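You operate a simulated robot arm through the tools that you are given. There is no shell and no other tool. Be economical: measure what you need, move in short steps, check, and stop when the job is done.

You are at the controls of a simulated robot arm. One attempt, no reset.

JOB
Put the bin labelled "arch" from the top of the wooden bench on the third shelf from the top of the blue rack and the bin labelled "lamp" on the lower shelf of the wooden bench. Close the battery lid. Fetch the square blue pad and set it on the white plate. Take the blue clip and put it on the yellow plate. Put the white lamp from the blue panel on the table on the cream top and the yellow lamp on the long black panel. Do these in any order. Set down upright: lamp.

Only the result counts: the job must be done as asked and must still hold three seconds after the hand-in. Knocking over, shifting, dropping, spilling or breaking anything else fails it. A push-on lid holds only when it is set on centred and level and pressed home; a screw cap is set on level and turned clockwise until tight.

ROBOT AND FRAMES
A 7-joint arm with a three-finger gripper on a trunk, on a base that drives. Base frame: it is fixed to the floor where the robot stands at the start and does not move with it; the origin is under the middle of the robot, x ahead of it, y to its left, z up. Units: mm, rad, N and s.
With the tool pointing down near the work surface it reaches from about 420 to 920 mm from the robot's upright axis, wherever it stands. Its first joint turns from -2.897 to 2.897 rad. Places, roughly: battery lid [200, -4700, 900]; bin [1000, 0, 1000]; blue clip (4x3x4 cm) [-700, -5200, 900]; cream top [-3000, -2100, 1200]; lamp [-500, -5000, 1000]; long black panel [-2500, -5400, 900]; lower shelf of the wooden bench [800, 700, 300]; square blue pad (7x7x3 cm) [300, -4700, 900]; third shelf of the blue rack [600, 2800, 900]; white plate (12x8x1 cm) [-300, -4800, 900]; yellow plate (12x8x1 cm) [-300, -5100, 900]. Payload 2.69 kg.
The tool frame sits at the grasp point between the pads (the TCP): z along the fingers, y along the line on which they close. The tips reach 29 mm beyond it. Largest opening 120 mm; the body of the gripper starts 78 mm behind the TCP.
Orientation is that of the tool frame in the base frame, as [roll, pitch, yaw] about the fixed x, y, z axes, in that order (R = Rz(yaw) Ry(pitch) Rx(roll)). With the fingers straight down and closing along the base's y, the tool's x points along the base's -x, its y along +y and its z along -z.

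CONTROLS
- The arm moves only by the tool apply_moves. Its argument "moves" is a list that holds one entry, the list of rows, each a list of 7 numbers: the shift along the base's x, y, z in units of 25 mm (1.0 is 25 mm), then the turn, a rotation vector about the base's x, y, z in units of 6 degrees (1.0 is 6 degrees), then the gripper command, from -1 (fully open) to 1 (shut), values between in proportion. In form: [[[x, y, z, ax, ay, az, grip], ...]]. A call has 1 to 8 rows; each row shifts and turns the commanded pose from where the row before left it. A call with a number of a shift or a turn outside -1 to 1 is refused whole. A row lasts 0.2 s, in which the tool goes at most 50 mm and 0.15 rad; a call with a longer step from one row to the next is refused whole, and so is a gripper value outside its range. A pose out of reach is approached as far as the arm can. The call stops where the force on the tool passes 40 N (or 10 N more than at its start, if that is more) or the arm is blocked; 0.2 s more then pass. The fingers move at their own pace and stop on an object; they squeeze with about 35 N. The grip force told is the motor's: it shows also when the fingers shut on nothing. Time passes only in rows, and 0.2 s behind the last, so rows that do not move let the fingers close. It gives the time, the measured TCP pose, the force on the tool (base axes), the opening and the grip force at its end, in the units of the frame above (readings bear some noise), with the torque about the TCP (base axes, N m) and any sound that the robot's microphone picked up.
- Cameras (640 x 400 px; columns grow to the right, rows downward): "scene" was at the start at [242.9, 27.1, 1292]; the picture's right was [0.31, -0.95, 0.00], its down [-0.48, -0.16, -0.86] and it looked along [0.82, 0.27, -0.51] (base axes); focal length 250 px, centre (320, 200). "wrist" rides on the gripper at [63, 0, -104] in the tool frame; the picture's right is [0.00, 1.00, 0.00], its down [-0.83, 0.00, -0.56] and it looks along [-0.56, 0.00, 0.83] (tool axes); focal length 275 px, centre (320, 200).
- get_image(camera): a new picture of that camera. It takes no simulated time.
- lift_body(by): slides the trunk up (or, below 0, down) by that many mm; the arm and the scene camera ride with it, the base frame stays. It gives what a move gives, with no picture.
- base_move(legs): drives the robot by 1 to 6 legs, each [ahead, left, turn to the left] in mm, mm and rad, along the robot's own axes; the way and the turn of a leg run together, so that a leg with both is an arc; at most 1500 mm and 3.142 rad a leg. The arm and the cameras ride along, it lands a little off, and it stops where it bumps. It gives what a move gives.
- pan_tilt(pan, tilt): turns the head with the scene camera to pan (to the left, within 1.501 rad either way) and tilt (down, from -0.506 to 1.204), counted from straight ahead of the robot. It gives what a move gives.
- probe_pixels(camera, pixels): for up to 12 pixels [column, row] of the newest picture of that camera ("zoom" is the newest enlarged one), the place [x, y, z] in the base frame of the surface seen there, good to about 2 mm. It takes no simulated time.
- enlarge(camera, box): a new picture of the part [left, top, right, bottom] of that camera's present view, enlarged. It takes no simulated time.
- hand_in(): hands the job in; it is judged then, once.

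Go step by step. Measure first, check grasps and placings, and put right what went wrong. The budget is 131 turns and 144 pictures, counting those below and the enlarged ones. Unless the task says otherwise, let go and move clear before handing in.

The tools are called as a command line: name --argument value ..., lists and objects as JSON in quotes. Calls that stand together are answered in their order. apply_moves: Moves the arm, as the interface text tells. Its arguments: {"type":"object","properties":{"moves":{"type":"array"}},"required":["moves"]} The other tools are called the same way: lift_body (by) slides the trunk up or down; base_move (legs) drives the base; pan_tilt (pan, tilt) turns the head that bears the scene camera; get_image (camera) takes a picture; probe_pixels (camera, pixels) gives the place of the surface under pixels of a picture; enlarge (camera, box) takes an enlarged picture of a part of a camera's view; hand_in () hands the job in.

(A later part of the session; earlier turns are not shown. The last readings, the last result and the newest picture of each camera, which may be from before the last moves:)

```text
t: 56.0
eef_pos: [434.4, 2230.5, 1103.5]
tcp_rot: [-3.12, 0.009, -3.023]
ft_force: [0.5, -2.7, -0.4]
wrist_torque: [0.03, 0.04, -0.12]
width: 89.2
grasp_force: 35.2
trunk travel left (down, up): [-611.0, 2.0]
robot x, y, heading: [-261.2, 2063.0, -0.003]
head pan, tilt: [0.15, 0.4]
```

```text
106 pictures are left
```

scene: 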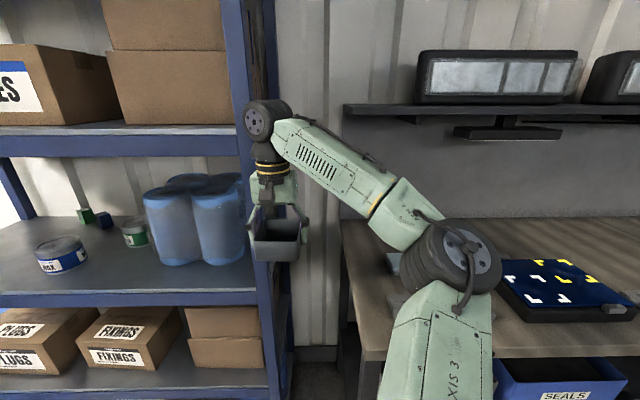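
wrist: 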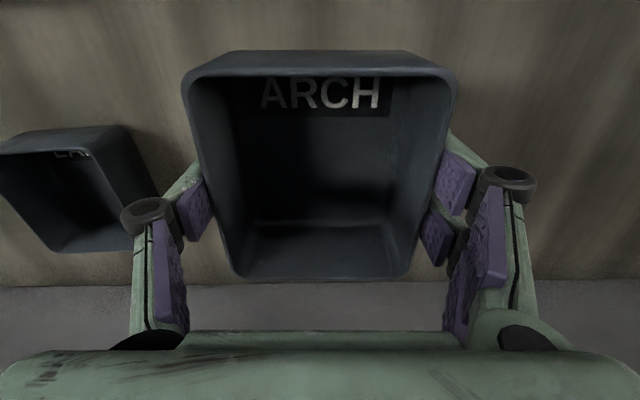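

The gripper bumped the rack's post (250,200). I'll back off right and rearward and look.

base_move --legs '[[0, -60, 0], [-250, 0, 0], [0, 650, 0]]'

get_image --camera "scene"

get_image --camera "wrist"

```text
t: 63.7
eef_pos: [184.0, 2833.9, 1105.1]
tcp_rot: [-3.123, 0.009, -3.019]
ft_force: [-0.1, 0.3, -0.8]
wrist_torque: [0.02, -0.03, 0.01]
width: 89.2
grasp_force: 35.0
trunk travel left (down, up): [-611.0, 2.0]
robot x, y, heading: [-514.7, 2661.3, 0.002]
head pan, tilt: [0.15, 0.4]
```

```text
105 pictures are left
```

scene: 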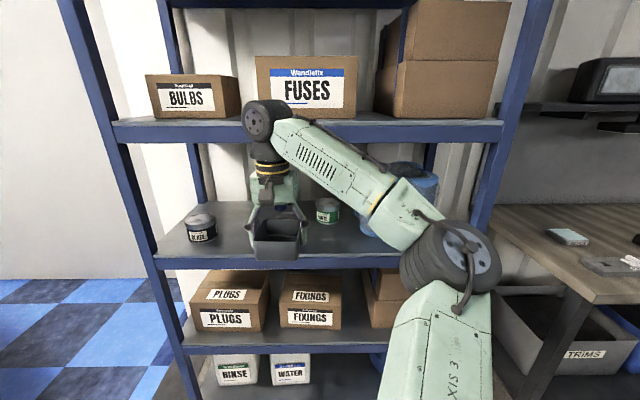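

```text
104 pictures are left
```

wrist: 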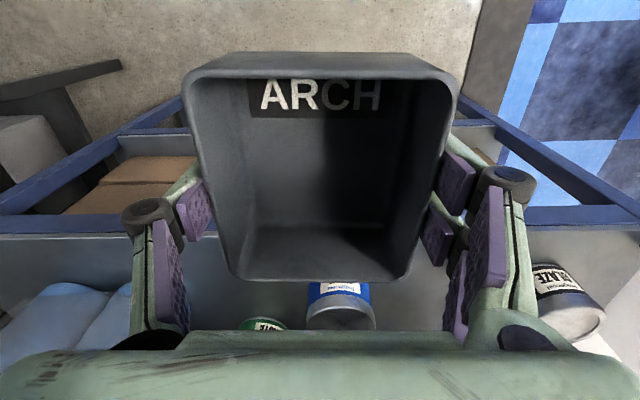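

The third shelf is in front; I'll probe its surface, edges, cans, and the shelf above.

probe_pixels --camera "scene" --pixels '[[230, 250], [340, 250], [230, 262], [200, 240], [327, 222], [200, 130], [300, 140], [240, 210], [225, 225], [345, 235], [390, 215], [155, 260]]'

probe_pixels --camera "wrist" --pixels '[[340, 318], [570, 310], [265, 322], [60, 305], [330, 200], [210, 260]]'

```text
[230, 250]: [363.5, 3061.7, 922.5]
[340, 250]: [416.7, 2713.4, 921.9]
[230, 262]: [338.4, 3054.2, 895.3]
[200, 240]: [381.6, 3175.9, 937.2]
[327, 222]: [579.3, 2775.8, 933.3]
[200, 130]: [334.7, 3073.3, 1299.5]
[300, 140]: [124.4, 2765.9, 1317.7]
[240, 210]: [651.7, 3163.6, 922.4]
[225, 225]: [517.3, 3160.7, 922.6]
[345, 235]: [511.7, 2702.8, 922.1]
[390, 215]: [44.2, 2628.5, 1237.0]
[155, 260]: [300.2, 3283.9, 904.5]
```

```text
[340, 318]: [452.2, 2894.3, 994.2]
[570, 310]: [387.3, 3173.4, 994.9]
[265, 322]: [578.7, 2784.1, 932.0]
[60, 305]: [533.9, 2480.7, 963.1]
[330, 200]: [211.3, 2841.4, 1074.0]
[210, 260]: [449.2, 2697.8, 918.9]
```

Shelf surface is z=922, front edge x≈340, upper shelf rim at 1299. A free spot is about (430,2735). I'll check the wrist-top height and rim's underside, and the blue cylinder's edge.

probe_pixels --camera "scene" --pixels '[[265, 104], [250, 112], [200, 143], [180, 144], [362, 222], [366, 230], [322, 122]]'

lift_body --by -135

get_image --camera "scene"

get_image --camera "wrist"

```text
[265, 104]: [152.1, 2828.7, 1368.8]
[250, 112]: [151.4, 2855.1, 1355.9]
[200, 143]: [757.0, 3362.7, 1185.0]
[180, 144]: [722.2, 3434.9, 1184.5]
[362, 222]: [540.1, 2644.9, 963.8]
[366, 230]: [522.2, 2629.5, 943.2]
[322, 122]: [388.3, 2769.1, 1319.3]
```

```text
t: 65.3
eef_pos: [184.0, 2832.9, 969.8]
tcp_rot: [-3.123, 0.006, -3.017]
ft_force: [-0.9, -0.4, 0.2]
wrist_torque: [0.0, -0.05, 0.0]
width: 89.1
grasp_force: 34.8
trunk travel left (down, up): [-476.0, 137.0]
robot x, y, heading: [-511.8, 2663.1, 0.001]
head pan, tilt: [0.15, 0.4]
```

```text
103 pictures are left
```

scene: 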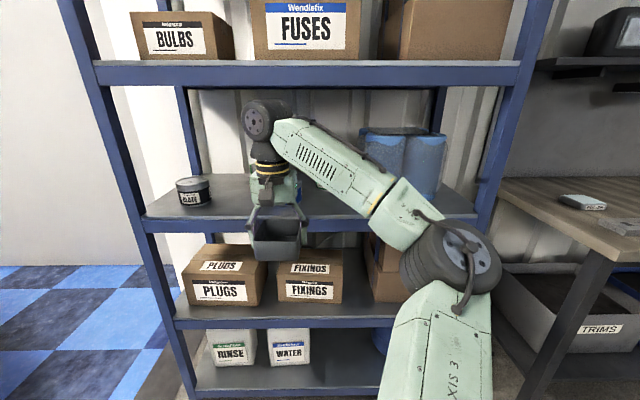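

```text
102 pictures are left
```

wrist: 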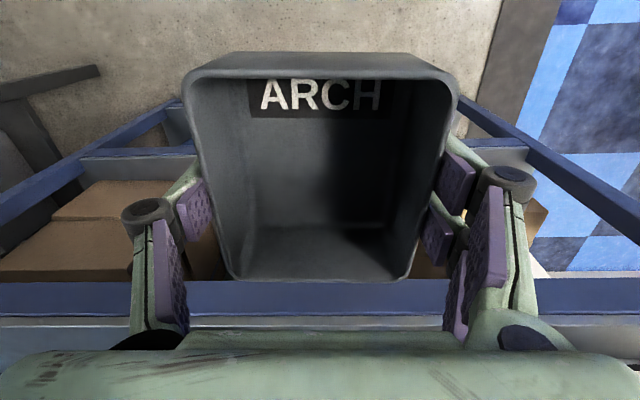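

Now wrist top is about 1234. I'll check the rim's underside and front, and the bin's bottom vs shelf.

probe_pixels --camera "scene" --pixels '[[200, 84], [350, 84], [200, 66], [200, 219], [278, 262], [250, 108], [363, 200], [370, 215], [220, 200]]'

base_move --legs '[[0, -85, 0]]'

get_image --camera "scene"

```text
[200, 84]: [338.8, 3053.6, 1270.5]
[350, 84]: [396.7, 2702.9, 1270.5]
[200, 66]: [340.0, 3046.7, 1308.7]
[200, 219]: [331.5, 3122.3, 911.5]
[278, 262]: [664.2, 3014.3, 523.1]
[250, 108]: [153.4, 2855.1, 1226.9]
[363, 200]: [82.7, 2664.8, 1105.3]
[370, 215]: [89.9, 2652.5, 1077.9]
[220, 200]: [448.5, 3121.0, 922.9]
```

```text
t: 66.6
eef_pos: [184.5, 2748.6, 968.8]
tcp_rot: [-3.121, 0.009, -3.016]
ft_force: [0.2, 0.2, -0.3]
wrist_torque: [0.02, 0.02, 0.0]
width: 89.0
grasp_force: 35.6
trunk travel left (down, up): [-476.0, 137.0]
robot x, y, heading: [-509.8, 2578.5, -0.001]
head pan, tilt: [0.15, 0.4]
```

```text
101 pictures are left
```

scene: 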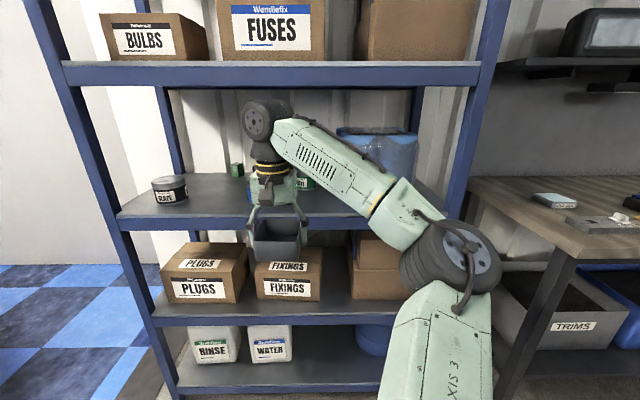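

The rack is turned ~9°: at y≈2740 its front edge is x≈390. The target is (460,2735). I'll drive 160 ahead first and check.

base_move --legs '[[160, -13, 0]]'

get_image --camera "scene"

get_image --camera "wrist"

```text
t: 68.1
eef_pos: [345.1, 2735.8, 969.3]
tcp_rot: [-3.124, 0.009, -3.016]
ft_force: [-0.1, 0.2, -1.3]
wrist_torque: [0.01, 0.05, -0.02]
width: 89.3
grasp_force: 35.0
trunk travel left (down, up): [-476.0, 137.0]
robot x, y, heading: [-352.0, 2563.3, 0.001]
head pan, tilt: [0.15, 0.4]
```

```text
100 pictures are left
```

scene: 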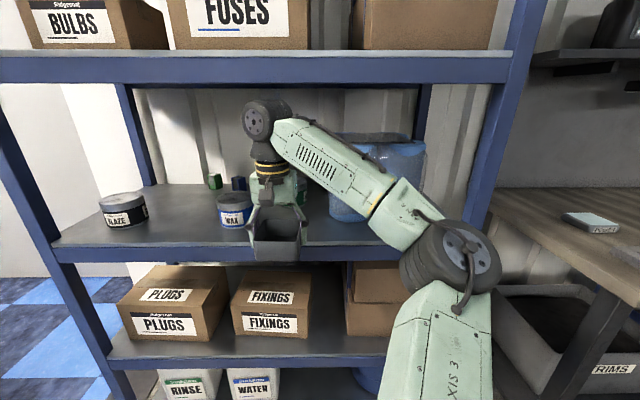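

```text
99 pictures are left
```

wrist: 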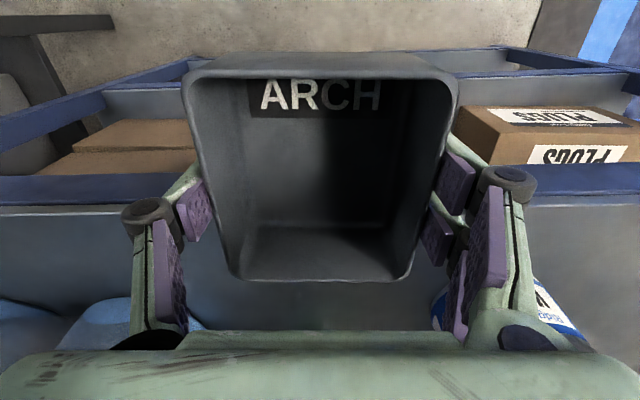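

Path looks clear; probing the can and cylinder edges nearest the fingers.

probe_pixels --camera "wrist" --pixels '[[438, 305], [545, 310], [100, 310], [150, 302], [190, 325], [320, 305]]'

probe_pixels --camera "scene" --pixels '[[218, 215], [250, 215], [335, 215], [330, 205]]'

```text
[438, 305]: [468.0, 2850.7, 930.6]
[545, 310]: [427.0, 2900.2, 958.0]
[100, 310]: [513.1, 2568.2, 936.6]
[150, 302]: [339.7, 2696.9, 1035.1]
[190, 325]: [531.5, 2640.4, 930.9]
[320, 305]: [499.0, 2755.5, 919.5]
```

```text
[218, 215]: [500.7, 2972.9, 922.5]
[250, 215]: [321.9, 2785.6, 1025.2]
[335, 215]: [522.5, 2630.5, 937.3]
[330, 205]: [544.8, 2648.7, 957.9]
```

Clearance is at least 40 mm each side at y=2735. Driving in the last 115 mm.

base_move --legs '[[115, 2, 0]]'

apply_moves --moves '[[[0, 0, -0.2, 0, 0, 0, 1], [0, 0, -0.2, 0, 0, 0, 1]]]'

get_image --camera "scene"

```text
t: 69.3
eef_pos: [456.4, 2738.2, 968.7]
tcp_rot: [-3.123, 0.008, -3.014]
ft_force: [0.6, -0.4, -0.6]
wrist_torque: [-0.02, 0.02, 0.01]
width: 89.2
grasp_force: 35.1
trunk travel left (down, up): [-476.0, 137.0]
robot x, y, heading: [-237.4, 2567.2, 0.001]
head pan, tilt: [0.15, 0.4]
```

```text
t: 69.9
eef_pos: [458.2, 2738.9, 958.8]
tcp_rot: [-3.124, 0.009, -3.016]
ft_force: [0.7, -0.3, -0.6]
wrist_torque: [-0.02, 0.02, 0.01]
width: 89.0
grasp_force: 34.6
trunk travel left (down, up): [-476.0, 137.0]
robot x, y, heading: [-237.3, 2568.0, 0.003]
head pan, tilt: [0.15, 0.4]
```

```text
98 pictures are left
```

scene: 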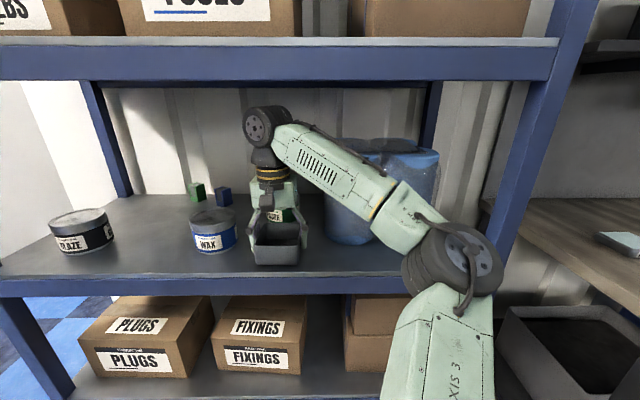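

Over the shelf at z 959. Lowering in small steps until it touches.

apply_moves --moves '[[[0, 0, -0.05, 0, 0, 0, 1], [0, 0, -0.05, 0, 0, 0, 1], [0, 0, -0.05, 0, 0, 0, 1], [0, 0, 0, 0, 0, 0, 1]]]'

```text
t: 70.9
eef_pos: [457.7, 2739.1, 957.4]
tcp_rot: [-3.123, 0.008, -3.016]
ft_force: [0.1, 0.3, -1.2]
wrist_torque: [0.02, 0.01, -0.01]
width: 89.2
grasp_force: 35.1
trunk travel left (down, up): [-476.0, 137.0]
robot x, y, heading: [-241.0, 2565.5, 0.003]
head pan, tilt: [0.15, 0.4]
```

apply_moves --moves '[[[0, 0, -0.1, 0, 0, 0, 1], [0, 0, -0.05, 0, 0, 0, 1], [0, 0, 0, 0, 0, 0, 1]]]'

enlarge --camera "scene" --box '[180, 180, 360, 300]'

```text
t: 71.7
eef_pos: [456.8, 2739.5, 954.7]
tcp_rot: [-3.124, 0.012, -3.016]
ft_force: [5.3, 1.9, 22.5]
wrist_torque: [0.29, -0.24, -0.04]
width: 89.5
grasp_force: 34.7
trunk travel left (down, up): [-476.0, 137.0]
robot x, y, heading: [-238.0, 2564.3, 0.006]
head pan, tilt: [0.15, 0.4]
```

```text
3.33 times, centred on (270, 240) of scene
```

zoom: 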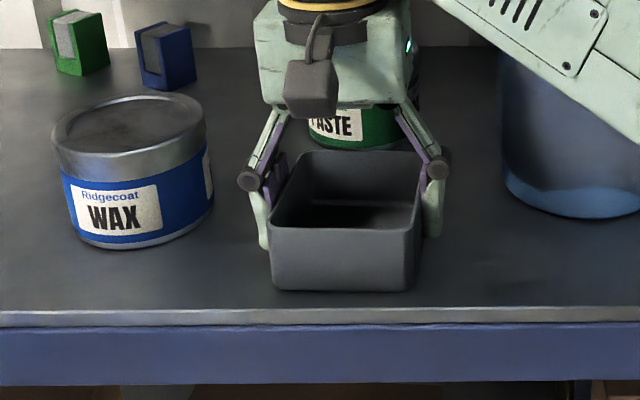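

The bin stands on the shelf with 22 N contact. Opening, rising a little, then backing out.

apply_moves --moves '[[[0, 0, 0.05, 0, 0, 0, -0.6], [0, 0, 0, 0, 0, 0, -1], [0, 0, 0, 0, 0, 0, -1], [0, 0, 0.5, 0, 0, 0, -1], [0, 0, 0.7, 0, 0, 0, -1]]]'

base_move --legs '[[-260, -30, 0]]'

get_image --camera "scene"

```text
t: 72.9
eef_pos: [458.1, 2738.1, 983.6]
tcp_rot: [-3.122, 0.009, -3.015]
ft_force: [-0.4, 0.5, -0.6]
wrist_torque: [0.0, 0.0, -0.01]
width: 120.1
grasp_force: 0.1
trunk travel left (down, up): [-476.0, 137.0]
robot x, y, heading: [-237.5, 2566.9, 0.003]
head pan, tilt: [0.15, 0.4]
```

```text
t: 74.8
eef_pos: [197.3, 2707.8, 983.1]
tcp_rot: [-3.123, 0.009, -3.017]
ft_force: [-0.1, -0.3, 0.0]
wrist_torque: [-0.01, 0.0, 0.01]
width: 120.1
grasp_force: 0.1
trunk travel left (down, up): [-476.0, 137.0]
robot x, y, heading: [-498.3, 2536.0, 0.003]
head pan, tilt: [0.15, 0.4]
```

```text
96 pictures are left
```

scene: 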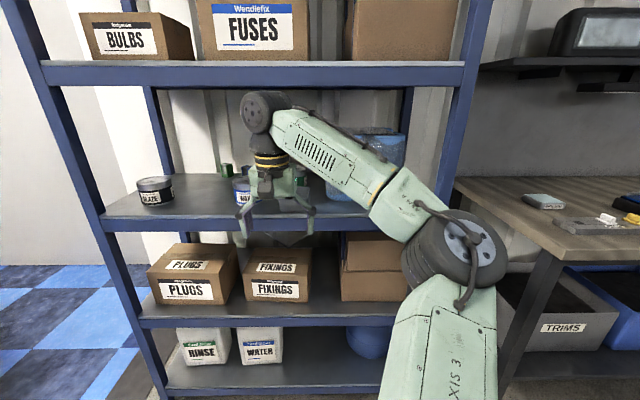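

Something dark shows near (290,238); checking with the wrist camera that the bin is on the shelf.

get_image --camera "wrist"

enlarge --camera "scene" --box '[200, 160, 380, 280]'

```text
95 pictures are left
```

wrist: 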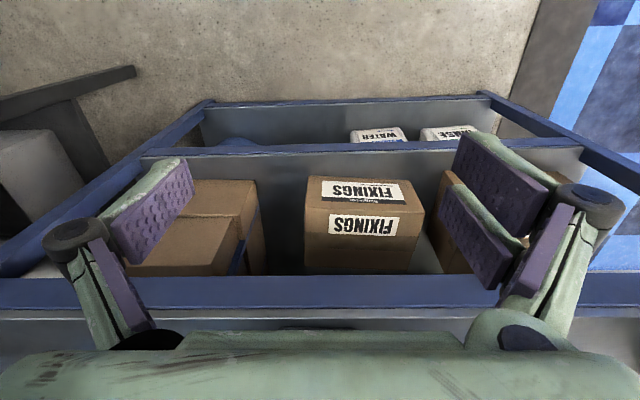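

```text
3.33 times, centred on (290, 220) of scene
```

zoom: 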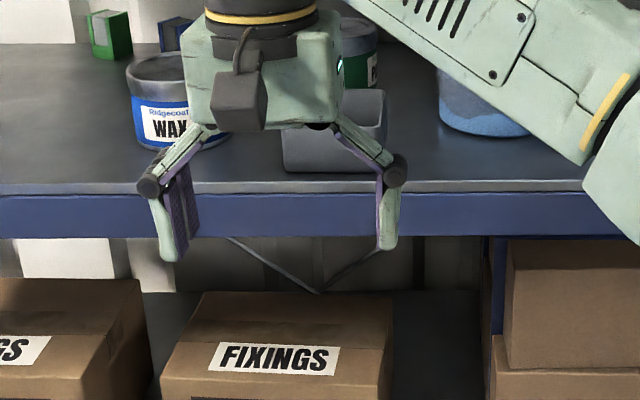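

ARCH stands on the third shelf. Now raising the trunk and driving back to the bench before the LAMP bin.

lift_body --by 136

base_move --legs '[[0, -1300, 0], [0, -1300, 0]]'

apply_moves --moves '[[[1, -0.8, -0.2, 0, 0, -0.2, -1], [1, -0.8, -0.2, 0, 0, -0.2, -1], [1, -0.8, -0.2, 0, 0, -0.2, -1], [1, -0.8, -0.2, 0, 0, -0.2, -1], [1, -0.8, 0, 0, 0, 0, -1], [1, -0.8, 0, 0, 0, 0, -1], [1, -0.6, 0, 0, 0, 0, -1]]]'

get_image --camera "scene"

```text
t: 76.4
eef_pos: [197.3, 2707.9, 1119.5]
tcp_rot: [-3.123, 0.008, -3.018]
ft_force: [0.1, 0.3, 0.5]
wrist_torque: [0.0, -0.03, 0.0]
width: 120.1
grasp_force: 0.2
trunk travel left (down, up): [-612.0, 1.0]
robot x, y, heading: [-499.6, 2535.5, -0.0]
head pan, tilt: [0.15, 0.4]
```

```text
t: 96.4
eef_pos: [186.7, 126.0, 1119.8]
tcp_rot: [-3.123, 0.006, -3.023]
ft_force: [-0.5, -0.4, 0.7]
wrist_torque: [0.02, 0.0, 0.02]
width: 120.0
grasp_force: 0.0
trunk travel left (down, up): [-612.0, 1.0]
robot x, y, heading: [-510.9, -42.1, -0.0]
head pan, tilt: [0.15, 0.4]
```

```text
t: 98.0
eef_pos: [361.1, -9.9, 1099.9]
tcp_rot: [-3.122, 0.008, -3.105]
ft_force: [0.1, -1.0, -0.7]
wrist_torque: [0.0, 0.01, 0.02]
width: 120.2
grasp_force: 0.0
trunk travel left (down, up): [-612.0, 1.0]
robot x, y, heading: [-511.6, -40.7, -0.006]
head pan, tilt: [0.15, 0.4]
```

```text
93 pictures are left
```

scene: 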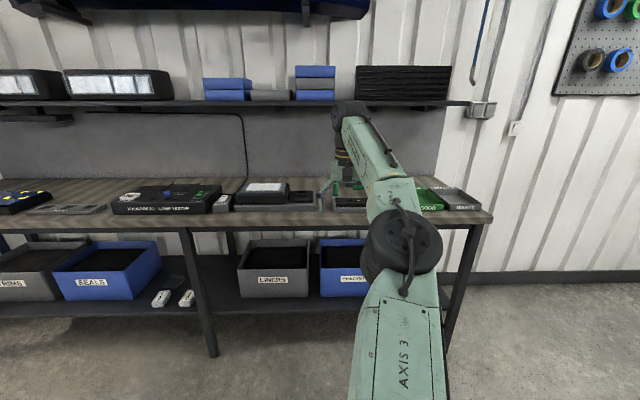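

The arm is stretched ahead and high. Driving forward 730 mm to bring it above the LAMP bin.

base_move --legs '[[500, 0, 0], [235, 0, 0.006]]'

get_image --camera "wrist"

```text
t: 102.2
eef_pos: [1015.6, -15.9, 1109.9]
tcp_rot: [-3.108, -0.003, -3.085]
ft_force: [0.0, -0.4, -1.2]
wrist_torque: [0.01, 0.0, -0.01]
width: 120.1
grasp_force: 0.1
trunk travel left (down, up): [-612.0, 1.0]
robot x, y, heading: [165.4, -46.2, -0.007]
head pan, tilt: [0.15, 0.4]
stopped in leg 2: the robot was blocked; the commanded pose is now the measured one
```

```text
92 pictures are left
```

wrist: 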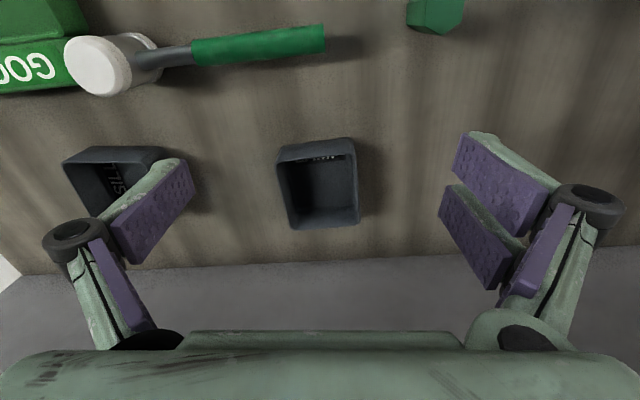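

The wrist's top (≈1374) met the upper shelf. I'll back off, check the shelf, lower the tool to about z 1010 and retry.

base_move --legs '[[-110, 0, 0]]'

apply_moves --moves '[[[0, -0.2, -1, 0, 0, 0, -1], [0, -0.2, -1, 0, 0, 0, -1], [0, 0, -1, 0, 0, 0, -1], [0, 0, -1, 0, 0, 0, -1]]]'

get_image --camera "scene"

```text
t: 103.3
eef_pos: [925.0, -11.7, 1090.8]
tcp_rot: [-3.109, -0.025, -3.088]
ft_force: [-0.1, 0.6, -0.3]
wrist_torque: [0.01, -0.02, 0.02]
width: 120.0
grasp_force: 0.1
trunk travel left (down, up): [-612.0, 1.0]
robot x, y, heading: [57.7, -44.5, -0.004]
head pan, tilt: [0.15, 0.4]
```

```text
t: 104.3
eef_pos: [925.7, -21.1, 988.3]
tcp_rot: [-3.11, -0.026, -3.089]
ft_force: [-0.4, 0.2, -0.3]
wrist_torque: [-0.02, 0.04, 0.01]
width: 119.8
grasp_force: 0.0
trunk travel left (down, up): [-612.0, 1.0]
robot x, y, heading: [62.0, -40.7, -0.008]
head pan, tilt: [0.15, 0.4]
```

```text
91 pictures are left
```

scene: 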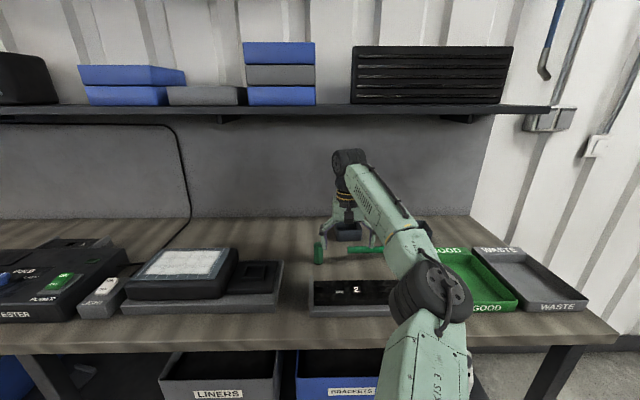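

Shelf items look undisturbed. The left finger is near the green block; I'll rise 18 mm, shift right 10 and extend, then drive in.

apply_moves --moves '[[[0, -0.4, 0.7, 0, 0, 0, -1], [1, 0, 0, 0.1, 0.15, 0, -1], [0.2, 0, 0, 0.1, 0.15, 0, -1]]]'

base_move --legs '[[140, 0, 0.006]]'

get_image --camera "wrist"

get_image --camera "scene"

```text
t: 105.1
eef_pos: [956.9, -31.4, 1007.0]
tcp_rot: [-3.131, -0.054, -3.088]
ft_force: [1.4, -0.3, -0.2]
wrist_torque: [0.0, -0.03, 0.02]
width: 120.1
grasp_force: 0.1
trunk travel left (down, up): [-612.0, 1.0]
robot x, y, heading: [56.4, -45.5, -0.003]
head pan, tilt: [0.15, 0.4]
```

```text
t: 106.5
eef_pos: [1096.3, -26.0, 1006.7]
tcp_rot: [-3.131, -0.056, -3.082]
ft_force: [0.0, 0.0, -0.8]
wrist_torque: [0.02, 0.03, -0.02]
width: 120.1
grasp_force: 0.0
trunk travel left (down, up): [-612.0, 1.0]
robot x, y, heading: [203.5, -44.8, 0.006]
head pan, tilt: [0.15, 0.4]
```

```text
90 pictures are left
```

wrist: 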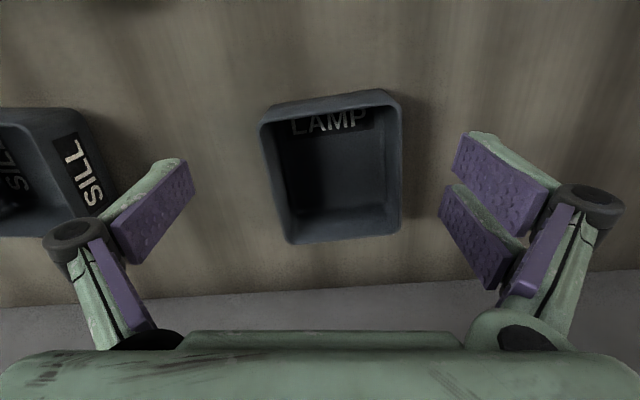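

```text
89 pictures are left
```

scene: 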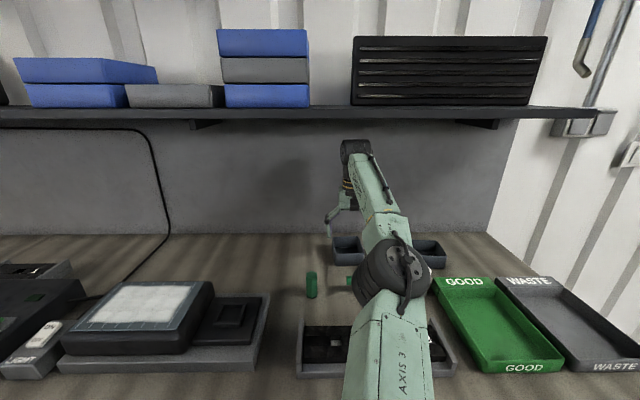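

Label reads LAMP. Probing its rim for position and yaw.

probe_pixels --camera "wrist" --pixels '[[263, 125], [398, 103], [290, 241], [399, 230], [330, 113], [345, 238]]'

```text
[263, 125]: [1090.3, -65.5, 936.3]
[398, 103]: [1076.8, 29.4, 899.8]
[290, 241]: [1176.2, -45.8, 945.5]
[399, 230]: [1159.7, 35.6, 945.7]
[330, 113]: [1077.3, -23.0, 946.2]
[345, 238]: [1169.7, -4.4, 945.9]
```

LAMP: centre (1123,-14), yaw 11.4°. I'll align the yaw, shift, drive 25 mm ahead, and then descend.

apply_moves --moves '[[[0, 0.25, -0.4, 0, -0.27, 0.67, -1], [0, 0.25, -0.4, 0, -0.27, 0.67, -1]]]'

base_move --legs '[[27, 0, 0]]'

get_image --camera "wrist"

```text
t: 107.1
eef_pos: [1095.0, -13.8, 986.2]
tcp_rot: [-3.124, 0.004, -2.941]
ft_force: [0.2, 0.5, -0.2]
wrist_torque: [0.04, 0.03, -0.01]
width: 120.1
grasp_force: 0.1
trunk travel left (down, up): [-612.0, 1.0]
robot x, y, heading: [201.2, -42.6, 0.002]
head pan, tilt: [0.15, 0.4]
```

```text
t: 107.9
eef_pos: [1123.3, -14.3, 984.5]
tcp_rot: [-3.124, 0.001, -2.94]
ft_force: [-1.1, 0.7, -0.5]
wrist_torque: [0.02, 0.03, 0.02]
width: 120.1
grasp_force: 0.2
trunk travel left (down, up): [-612.0, 1.0]
robot x, y, heading: [227.5, -43.6, 0.0]
head pan, tilt: [0.15, 0.4]
```

```text
88 pictures are left
```

wrist: 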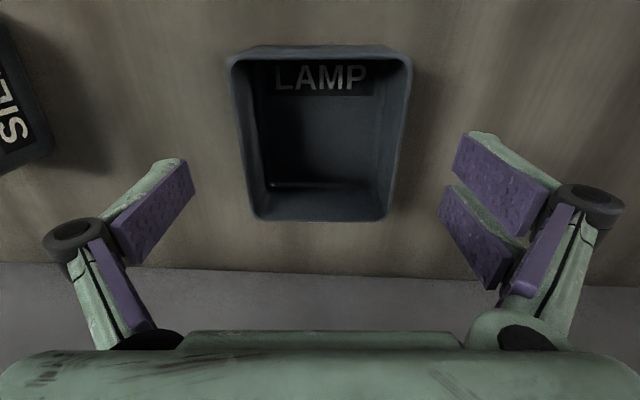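

Well centred. Descending 50 mm, closing and lifting.

apply_moves --moves '[[[0, 0, -0.7, 0, 0, 0, -1], [0, 0, -0.7, 0, 0, 0, -1], [0, 0, -0.65, 0, 0, 0, -1], [0, 0, 0, 0, 0, 0, 1], [0, 0, 0, 0, 0, 0, 1], [0, 0, 0, 0, 0, 0, 1], [0, 0, 0, 0, 0, 0, 1], [0, 0, 0.3, 0, 0, 0, 1]]]'

apply_moves --moves '[[[-0.3, 0, 0.8, 0, 0, 0, 1], [-0.5, 0, 0.8, 0, 0, 0, 1], [-0.5, 0, 0.8, 0, 0, 0, 1]]]'

get_image --camera "wrist"

get_image --camera "scene"

```text
t: 109.7
eef_pos: [1121.9, -13.0, 942.1]
tcp_rot: [-3.123, 0.0, -2.941]
ft_force: [0.7, -0.9, -0.9]
wrist_torque: [0.03, -0.02, -0.02]
width: 89.3
grasp_force: 34.9
trunk travel left (down, up): [-612.0, 1.0]
robot x, y, heading: [228.6, -46.3, 0.002]
head pan, tilt: [0.15, 0.4]
```

```text
t: 110.5
eef_pos: [1089.1, -14.5, 1003.1]
tcp_rot: [-3.124, -0.001, -2.942]
ft_force: [0.0, 0.4, -0.5]
wrist_torque: [0.01, 0.0, -0.03]
width: 89.4
grasp_force: 34.5
trunk travel left (down, up): [-612.0, 1.0]
robot x, y, heading: [229.9, -40.9, 0.005]
head pan, tilt: [0.15, 0.4]
```

```text
87 pictures are left
```

wrist: 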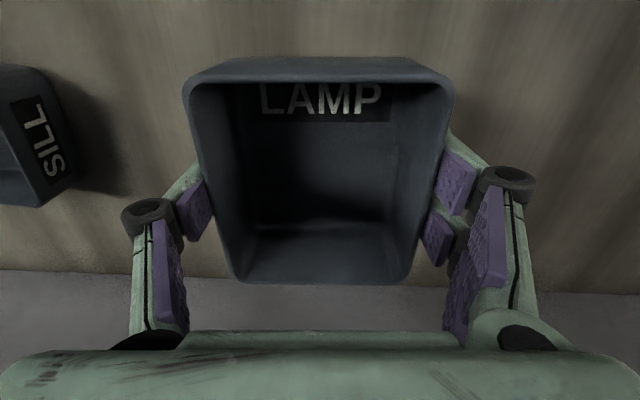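

```text
86 pictures are left
```

scene: 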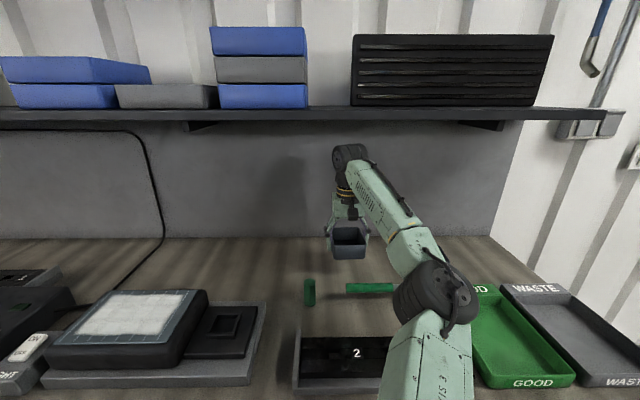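

LAMP is held; bin bottom clears the green block. Backing straight out, then moving left to view the lower shelf.

base_move --legs '[[-700, 0, 0], [0, 650, 0]]'

pan_tilt --pan 0.4 --tilt 0.6

get_image --camera "scene"

```text
t: 119.4
eef_pos: [385.2, 635.2, 1002.9]
tcp_rot: [-3.124, 0.001, -2.937]
ft_force: [0.0, -0.1, -1.7]
wrist_torque: [0.0, -0.01, 0.01]
width: 89.0
grasp_force: 35.4
trunk travel left (down, up): [-612.0, 1.0]
robot x, y, heading: [-476.0, 600.2, 0.006]
head pan, tilt: [0.15, 0.4]
```

```text
t: 120.2
eef_pos: [383.2, 636.3, 1001.5]
tcp_rot: [-3.124, 0.0, -2.937]
ft_force: [-0.5, -0.1, 0.0]
wrist_torque: [0.0, 0.0, 0.01]
width: 89.1
grasp_force: 34.8
trunk travel left (down, up): [-612.0, 1.0]
robot x, y, heading: [-478.0, 598.9, 0.001]
head pan, tilt: [0.4, 0.6]
```

```text
85 pictures are left
```

scene: 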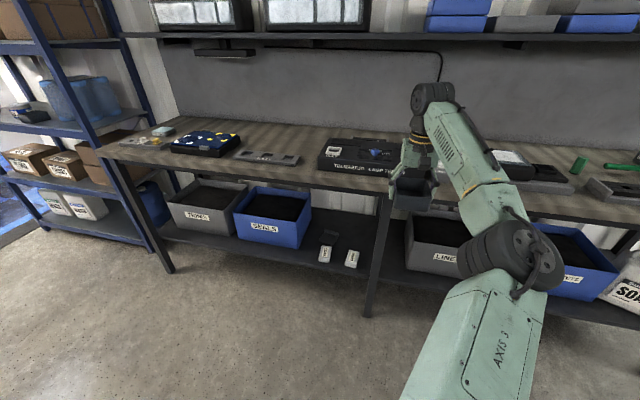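

enlarge --camera "scene" --box '[240, 190, 480, 320]'

probe_pixels --camera "zoom" --pixels '[[215, 205], [230, 130], [300, 190], [340, 120], [270, 130], [400, 120], [420, 190], [455, 160], [360, 60], [180, 160], [330, 160], [320, 220]]'

```text
2.67 times, centred on (360, 255) of scene
```

zoom: 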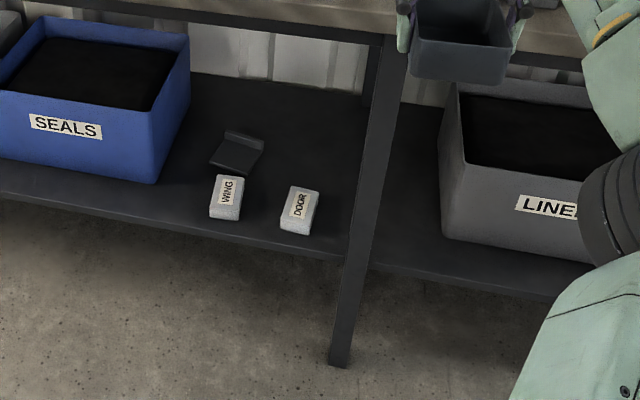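

```text
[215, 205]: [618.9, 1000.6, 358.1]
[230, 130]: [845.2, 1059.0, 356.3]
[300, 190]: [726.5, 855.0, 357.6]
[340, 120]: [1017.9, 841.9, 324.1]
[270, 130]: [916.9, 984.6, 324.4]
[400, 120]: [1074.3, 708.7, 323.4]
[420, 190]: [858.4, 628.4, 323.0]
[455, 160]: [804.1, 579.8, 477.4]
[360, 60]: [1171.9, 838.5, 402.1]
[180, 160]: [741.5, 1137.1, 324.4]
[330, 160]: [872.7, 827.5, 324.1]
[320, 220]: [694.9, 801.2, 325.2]
```

Lower shelf surface is z=324; free room around (870,830) behind the DOOR block. The bench leg at (600,700) matters for the forearm; probing the arm's shape.

probe_pixels --camera "scene" --pixels '[[480, 250], [520, 250], [545, 265], [490, 215], [465, 170], [440, 100], [430, 90], [495, 310], [470, 380]]'

probe_pixels --camera "zoom" --pixels '[[262, 150], [215, 160], [285, 230], [320, 190], [370, 150], [385, 150], [382, 60], [300, 225]]'

```text
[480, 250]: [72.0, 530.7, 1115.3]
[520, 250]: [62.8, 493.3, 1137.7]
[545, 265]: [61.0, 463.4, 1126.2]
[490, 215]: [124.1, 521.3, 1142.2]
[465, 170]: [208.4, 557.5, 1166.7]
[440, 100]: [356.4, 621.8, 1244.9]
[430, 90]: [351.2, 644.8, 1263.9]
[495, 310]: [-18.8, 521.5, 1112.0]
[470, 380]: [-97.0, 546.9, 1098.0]
```

```text
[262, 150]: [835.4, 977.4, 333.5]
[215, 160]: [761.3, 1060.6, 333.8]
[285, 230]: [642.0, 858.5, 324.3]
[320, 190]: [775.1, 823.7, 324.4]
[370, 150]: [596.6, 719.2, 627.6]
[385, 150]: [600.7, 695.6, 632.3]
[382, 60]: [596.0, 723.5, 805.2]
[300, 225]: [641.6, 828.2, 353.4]
```

The forearm would cross the bench leg if approached head-on, so I'll come from the left with heading -0.4 rad. First the pre-approach place.

base_move --legs '[[0, 669, 0], [0, 0, -0.4], [174, 74, 0]]'

lift_body --by -598

get_image --camera "scene"

```text
t: 128.2
eef_pos: [511.0, 975.3, 1002.2]
tcp_rot: [-3.124, 0.002, 2.95]
ft_force: [-0.4, 0.2, -0.8]
wrist_torque: [0.02, 0.02, 0.0]
width: 89.2
grasp_force: 35.1
trunk travel left (down, up): [-612.0, 1.0]
robot x, y, heading: [-295.6, 1277.8, -0.387]
head pan, tilt: [0.4, 0.6]
```

```text
refused: -598 is not a number from -400 to 400
```

```text
83 pictures are left
```

scene: 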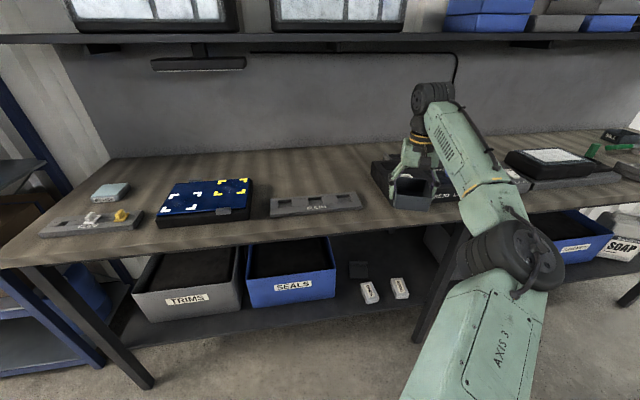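

Before lowering past the table top, I'll probe its front edge near the hand.

probe_pixels --camera "scene" --pixels '[[350, 232], [300, 238], [440, 225], [400, 222], [420, 205]]'

```text
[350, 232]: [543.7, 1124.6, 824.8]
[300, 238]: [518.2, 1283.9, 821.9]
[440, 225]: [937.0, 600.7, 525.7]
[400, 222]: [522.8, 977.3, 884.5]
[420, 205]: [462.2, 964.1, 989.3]
```

The bench edge at the hand is x≈523, so the bin would touch it; backing off 120 mm before lowering.

base_move --legs '[[-130, 0, 0]]'

lift_body --by -400

lift_body --by -196

get_image --camera "scene"

get_image --camera "wrist"

```text
t: 129.5
eef_pos: [392.2, 1025.4, 1003.7]
tcp_rot: [-3.126, 0.0, 2.949]
ft_force: [-0.5, 0.5, -0.5]
wrist_torque: [-0.01, 0.0, -0.01]
width: 89.2
grasp_force: 34.7
trunk travel left (down, up): [-612.0, 1.0]
robot x, y, heading: [-411.0, 1331.0, -0.389]
head pan, tilt: [0.4, 0.6]
```

```text
t: 133.4
eef_pos: [392.1, 1025.1, 602.4]
tcp_rot: [-3.124, 0.001, 2.949]
ft_force: [0.2, 0.4, -0.2]
wrist_torque: [-0.01, 0.02, 0.01]
width: 89.1
grasp_force: 35.8
trunk travel left (down, up): [-212.0, 401.0]
robot x, y, heading: [-417.3, 1326.7, -0.384]
head pan, tilt: [0.4, 0.6]
```

```text
t: 135.7
eef_pos: [393.1, 1028.8, 480.6]
tcp_rot: [-3.116, 0.013, 2.956]
ft_force: [0.3, 0.4, 0.9]
wrist_torque: [-0.02, -0.02, 0.02]
width: 89.3
grasp_force: 35.6
trunk travel left (down, up): [-77.0, 536.0]
robot x, y, heading: [-416.7, 1324.9, -0.39]
head pan, tilt: [0.4, 0.6]
stopped: the arm was blocked; the commanded pose is now the measured one
```

```text
82 pictures are left
```

scene: 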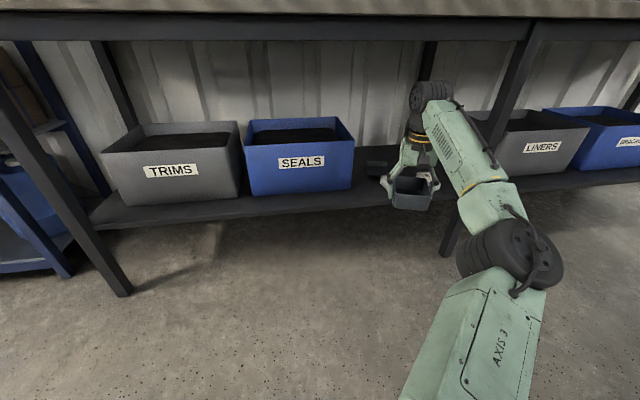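

```text
81 pictures are left
```

wrist: 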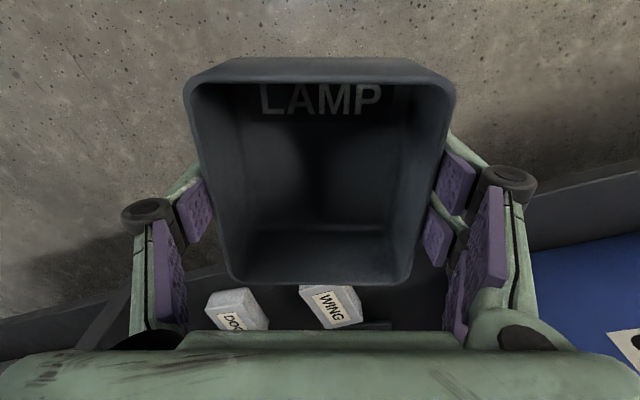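

The arm met something (likely the robot's own base) at trunk -536. I'll rise 20 mm and lower the hand with the arm itself.

lift_body --by 25

apply_moves --moves '[[[0, 0, -0.8, 0, 0, 0, 1], [0, 0, -0.8, 0, 0, 0, 1], [0, 0, -0.8, 0, 0, 0, 1], [0, 0, -0.8, 0, 0, 0, 1], [0, 0, -0.8, 0, 0, 0, 1]]]'

get_image --camera "scene"

```text
t: 136.4
eef_pos: [394.0, 1030.4, 496.5]
tcp_rot: [-3.119, 0.007, 2.958]
ft_force: [0.4, -0.1, -0.5]
wrist_torque: [0.03, -0.02, 0.04]
width: 89.0
grasp_force: 35.3
trunk travel left (down, up): [-102.0, 511.0]
robot x, y, heading: [-418.2, 1326.0, -0.39]
head pan, tilt: [0.4, 0.6]
```

```text
t: 137.6
eef_pos: [394.6, 1029.7, 397.7]
tcp_rot: [-3.121, 0.006, 2.957]
ft_force: [0.2, -0.3, -0.7]
wrist_torque: [-0.02, 0.0, 0.0]
width: 89.1
grasp_force: 35.0
trunk travel left (down, up): [-102.0, 511.0]
robot x, y, heading: [-413.2, 1326.8, -0.39]
head pan, tilt: [0.4, 0.6]
```

```text
80 pictures are left
```

scene: 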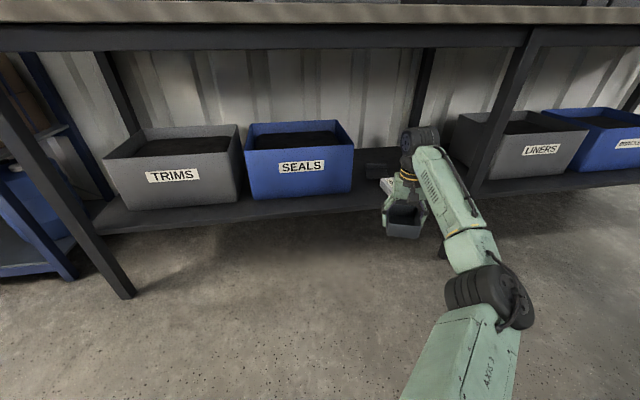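

TCP now 398. Probing elbow and leg to check forearm clearance on the way in.

probe_pixels --camera "scene" --pixels '[[475, 290], [510, 290], [525, 310], [480, 215], [460, 170], [495, 255], [502, 120], [480, 180]]'

```text
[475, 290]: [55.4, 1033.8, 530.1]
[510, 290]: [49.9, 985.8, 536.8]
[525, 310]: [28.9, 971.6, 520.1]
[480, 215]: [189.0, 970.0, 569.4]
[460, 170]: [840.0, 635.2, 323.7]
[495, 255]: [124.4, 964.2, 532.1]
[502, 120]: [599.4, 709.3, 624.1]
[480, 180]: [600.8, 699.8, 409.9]
```

After the drive the forearm's right side would be at y≈768 against the leg's 722: clear. Raising 6 mm and driving in part way.

apply_moves --moves '[[[0, 0, 0.3, 0, 0, 0, 1]]]'

base_move --legs '[[300, 0, 0]]'

get_image --camera "scene"

get_image --camera "wrist"

```text
t: 138.0
eef_pos: [393.2, 1029.8, 404.2]
tcp_rot: [-3.118, 0.007, 2.96]
ft_force: [-0.2, -0.3, -1.7]
wrist_torque: [0.0, -0.03, 0.0]
width: 89.2
grasp_force: 35.4
trunk travel left (down, up): [-102.0, 511.0]
robot x, y, heading: [-414.1, 1325.6, -0.391]
head pan, tilt: [0.4, 0.6]
```

```text
t: 140.1
eef_pos: [670.7, 917.8, 404.6]
tcp_rot: [-3.121, 0.006, 2.961]
ft_force: [-0.1, 0.2, -1.2]
wrist_torque: [0.0, 0.0, -0.03]
width: 89.1
grasp_force: 34.8
trunk travel left (down, up): [-102.0, 511.0]
robot x, y, heading: [-138.6, 1211.5, -0.386]
head pan, tilt: [0.4, 0.6]
```

```text
79 pictures are left
```

scene: 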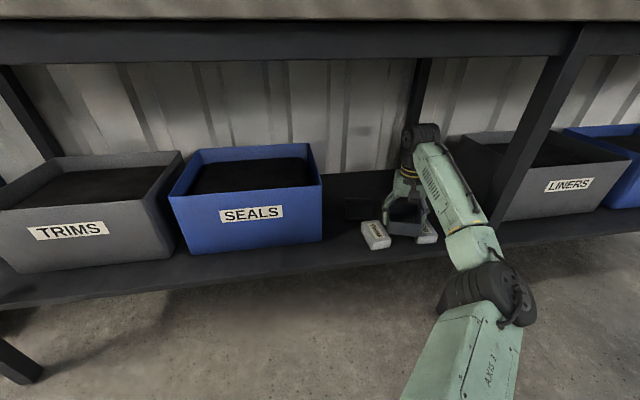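

```text
78 pictures are left
```

wrist: 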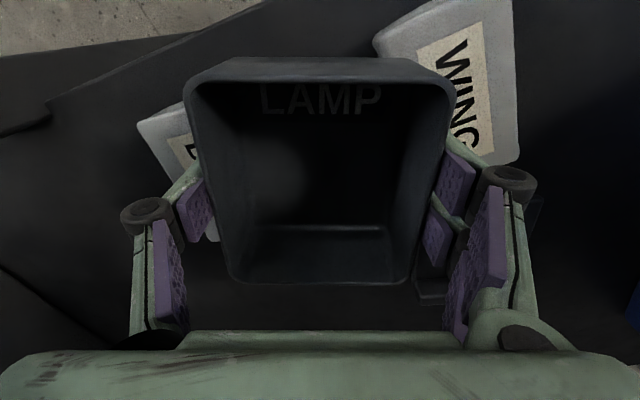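

Clear so far. Driving the remaining 185 mm.

base_move --legs '[[185, -12, 0]]'

get_image --camera "wrist"

get_image --camera "scene"

```text
t: 141.6
eef_pos: [835.9, 838.1, 405.0]
tcp_rot: [-3.119, 0.006, 2.961]
ft_force: [0.2, 0.0, 0.6]
wrist_torque: [0.01, 0.0, 0.01]
width: 89.3
grasp_force: 34.7
trunk travel left (down, up): [-102.0, 511.0]
robot x, y, heading: [24.2, 1132.2, -0.388]
head pan, tilt: [0.4, 0.6]
```

```text
77 pictures are left
```

wrist: 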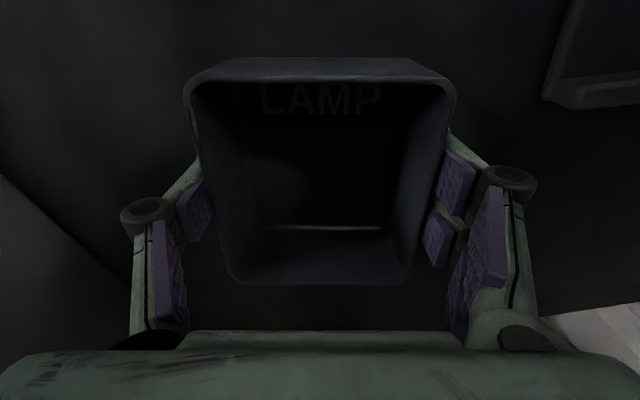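

```text
76 pictures are left
```

scene: 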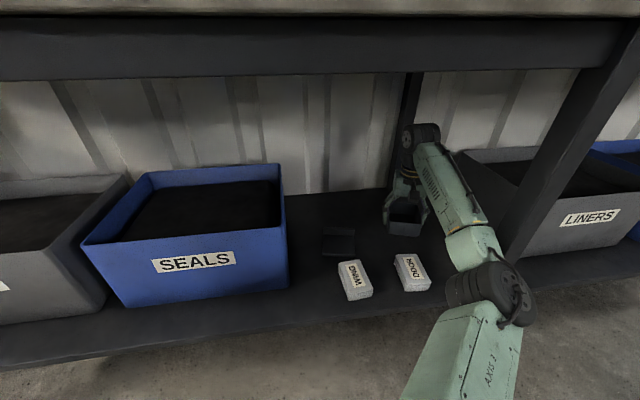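

Space around is free. Lowering towards the shelf, gently at the end.

apply_moves --moves '[[[0, 0, -0.8, 0, 0, 0, 1], [0, 0, -0.7, 0, 0, 0, 1], [0, 0, -0.2, 0, 0, 0, 1], [0, 0, -0.05, 0, 0, 0, 1], [0, 0, -0.05, 0, 0, 0, 1]]]'

apply_moves --moves '[[[0, 0, -0.06, 0, 0, 0, 1], [0, 0, -0.06, 0, 0, 0, 1], [0, 0, 0, 0, 0, 0, 1]]]'

```text
t: 142.8
eef_pos: [836.1, 837.0, 360.4]
tcp_rot: [-3.12, 0.007, 2.962]
ft_force: [-0.5, 0.2, -1.1]
wrist_torque: [-0.03, 0.0, 0.03]
width: 89.2
grasp_force: 34.7
trunk travel left (down, up): [-102.0, 511.0]
robot x, y, heading: [26.5, 1133.0, -0.387]
head pan, tilt: [0.4, 0.6]
```

```text
t: 143.6
eef_pos: [836.8, 838.0, 357.3]
tcp_rot: [-3.12, 0.007, 2.959]
ft_force: [0.0, -0.9, 4.2]
wrist_torque: [0.26, 0.21, 0.03]
width: 89.5
grasp_force: 35.1
trunk travel left (down, up): [-102.0, 511.0]
robot x, y, heading: [26.9, 1133.4, -0.39]
head pan, tilt: [0.4, 0.6]
```

Contact (4 N). Opening, rising clear, and backing out along the same line.

apply_moves --moves '[[[0, 0, -0.04, 0, 0, 0, 1], [0, 0, 0, 0, 0, 0, -0.6], [0, 0, 0, 0, 0, 0, -1], [0, 0, 0, 0, 0, 0, -1], [0, 0, 0.8, 0, 0, 0, -1], [0, 0, 0.8, 0, 0, 0, -1], [0, 0, 0.7, 0, 0, 0, -1]]]'

get_image --camera "wrist"

base_move --legs '[[-620, 0, 0]]'

enlarge --camera "scene" --box '[240, 100, 560, 300]'

```text
t: 145.2
eef_pos: [836.7, 837.7, 414.9]
tcp_rot: [-3.119, 0.004, 2.959]
ft_force: [0.0, 0.2, 0.3]
wrist_torque: [0.01, 0.0, -0.02]
width: 119.8
grasp_force: 0.1
trunk travel left (down, up): [-102.0, 511.0]
robot x, y, heading: [27.1, 1132.7, -0.385]
head pan, tilt: [0.4, 0.6]
```

```text
75 pictures are left
```

wrist: 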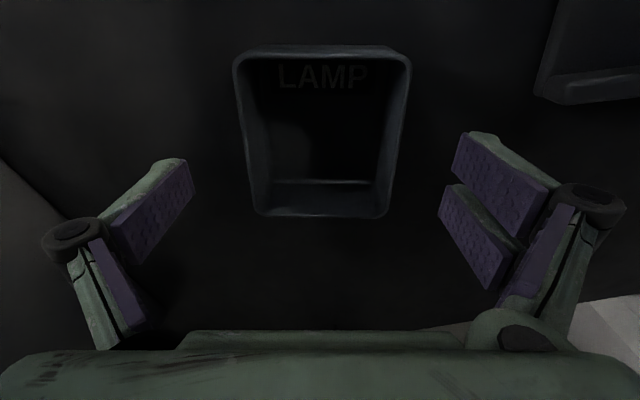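

```text
t: 148.6
eef_pos: [267.9, 1068.0, 413.4]
tcp_rot: [-3.12, 0.005, 2.958]
ft_force: [-0.6, -0.6, 0.4]
wrist_torque: [0.0, 0.0, 0.02]
width: 120.0
grasp_force: 0.0
trunk travel left (down, up): [-102.0, 511.0]
robot x, y, heading: [-545.6, 1365.8, -0.391]
head pan, tilt: [0.4, 0.6]
```

```text
2.00 times, centred on (400, 200) of scene
```

zoom: 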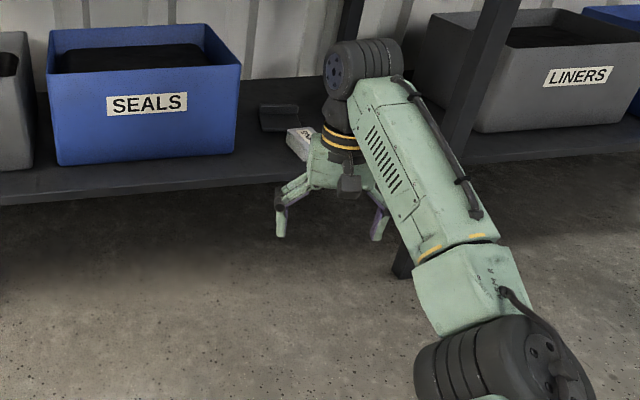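

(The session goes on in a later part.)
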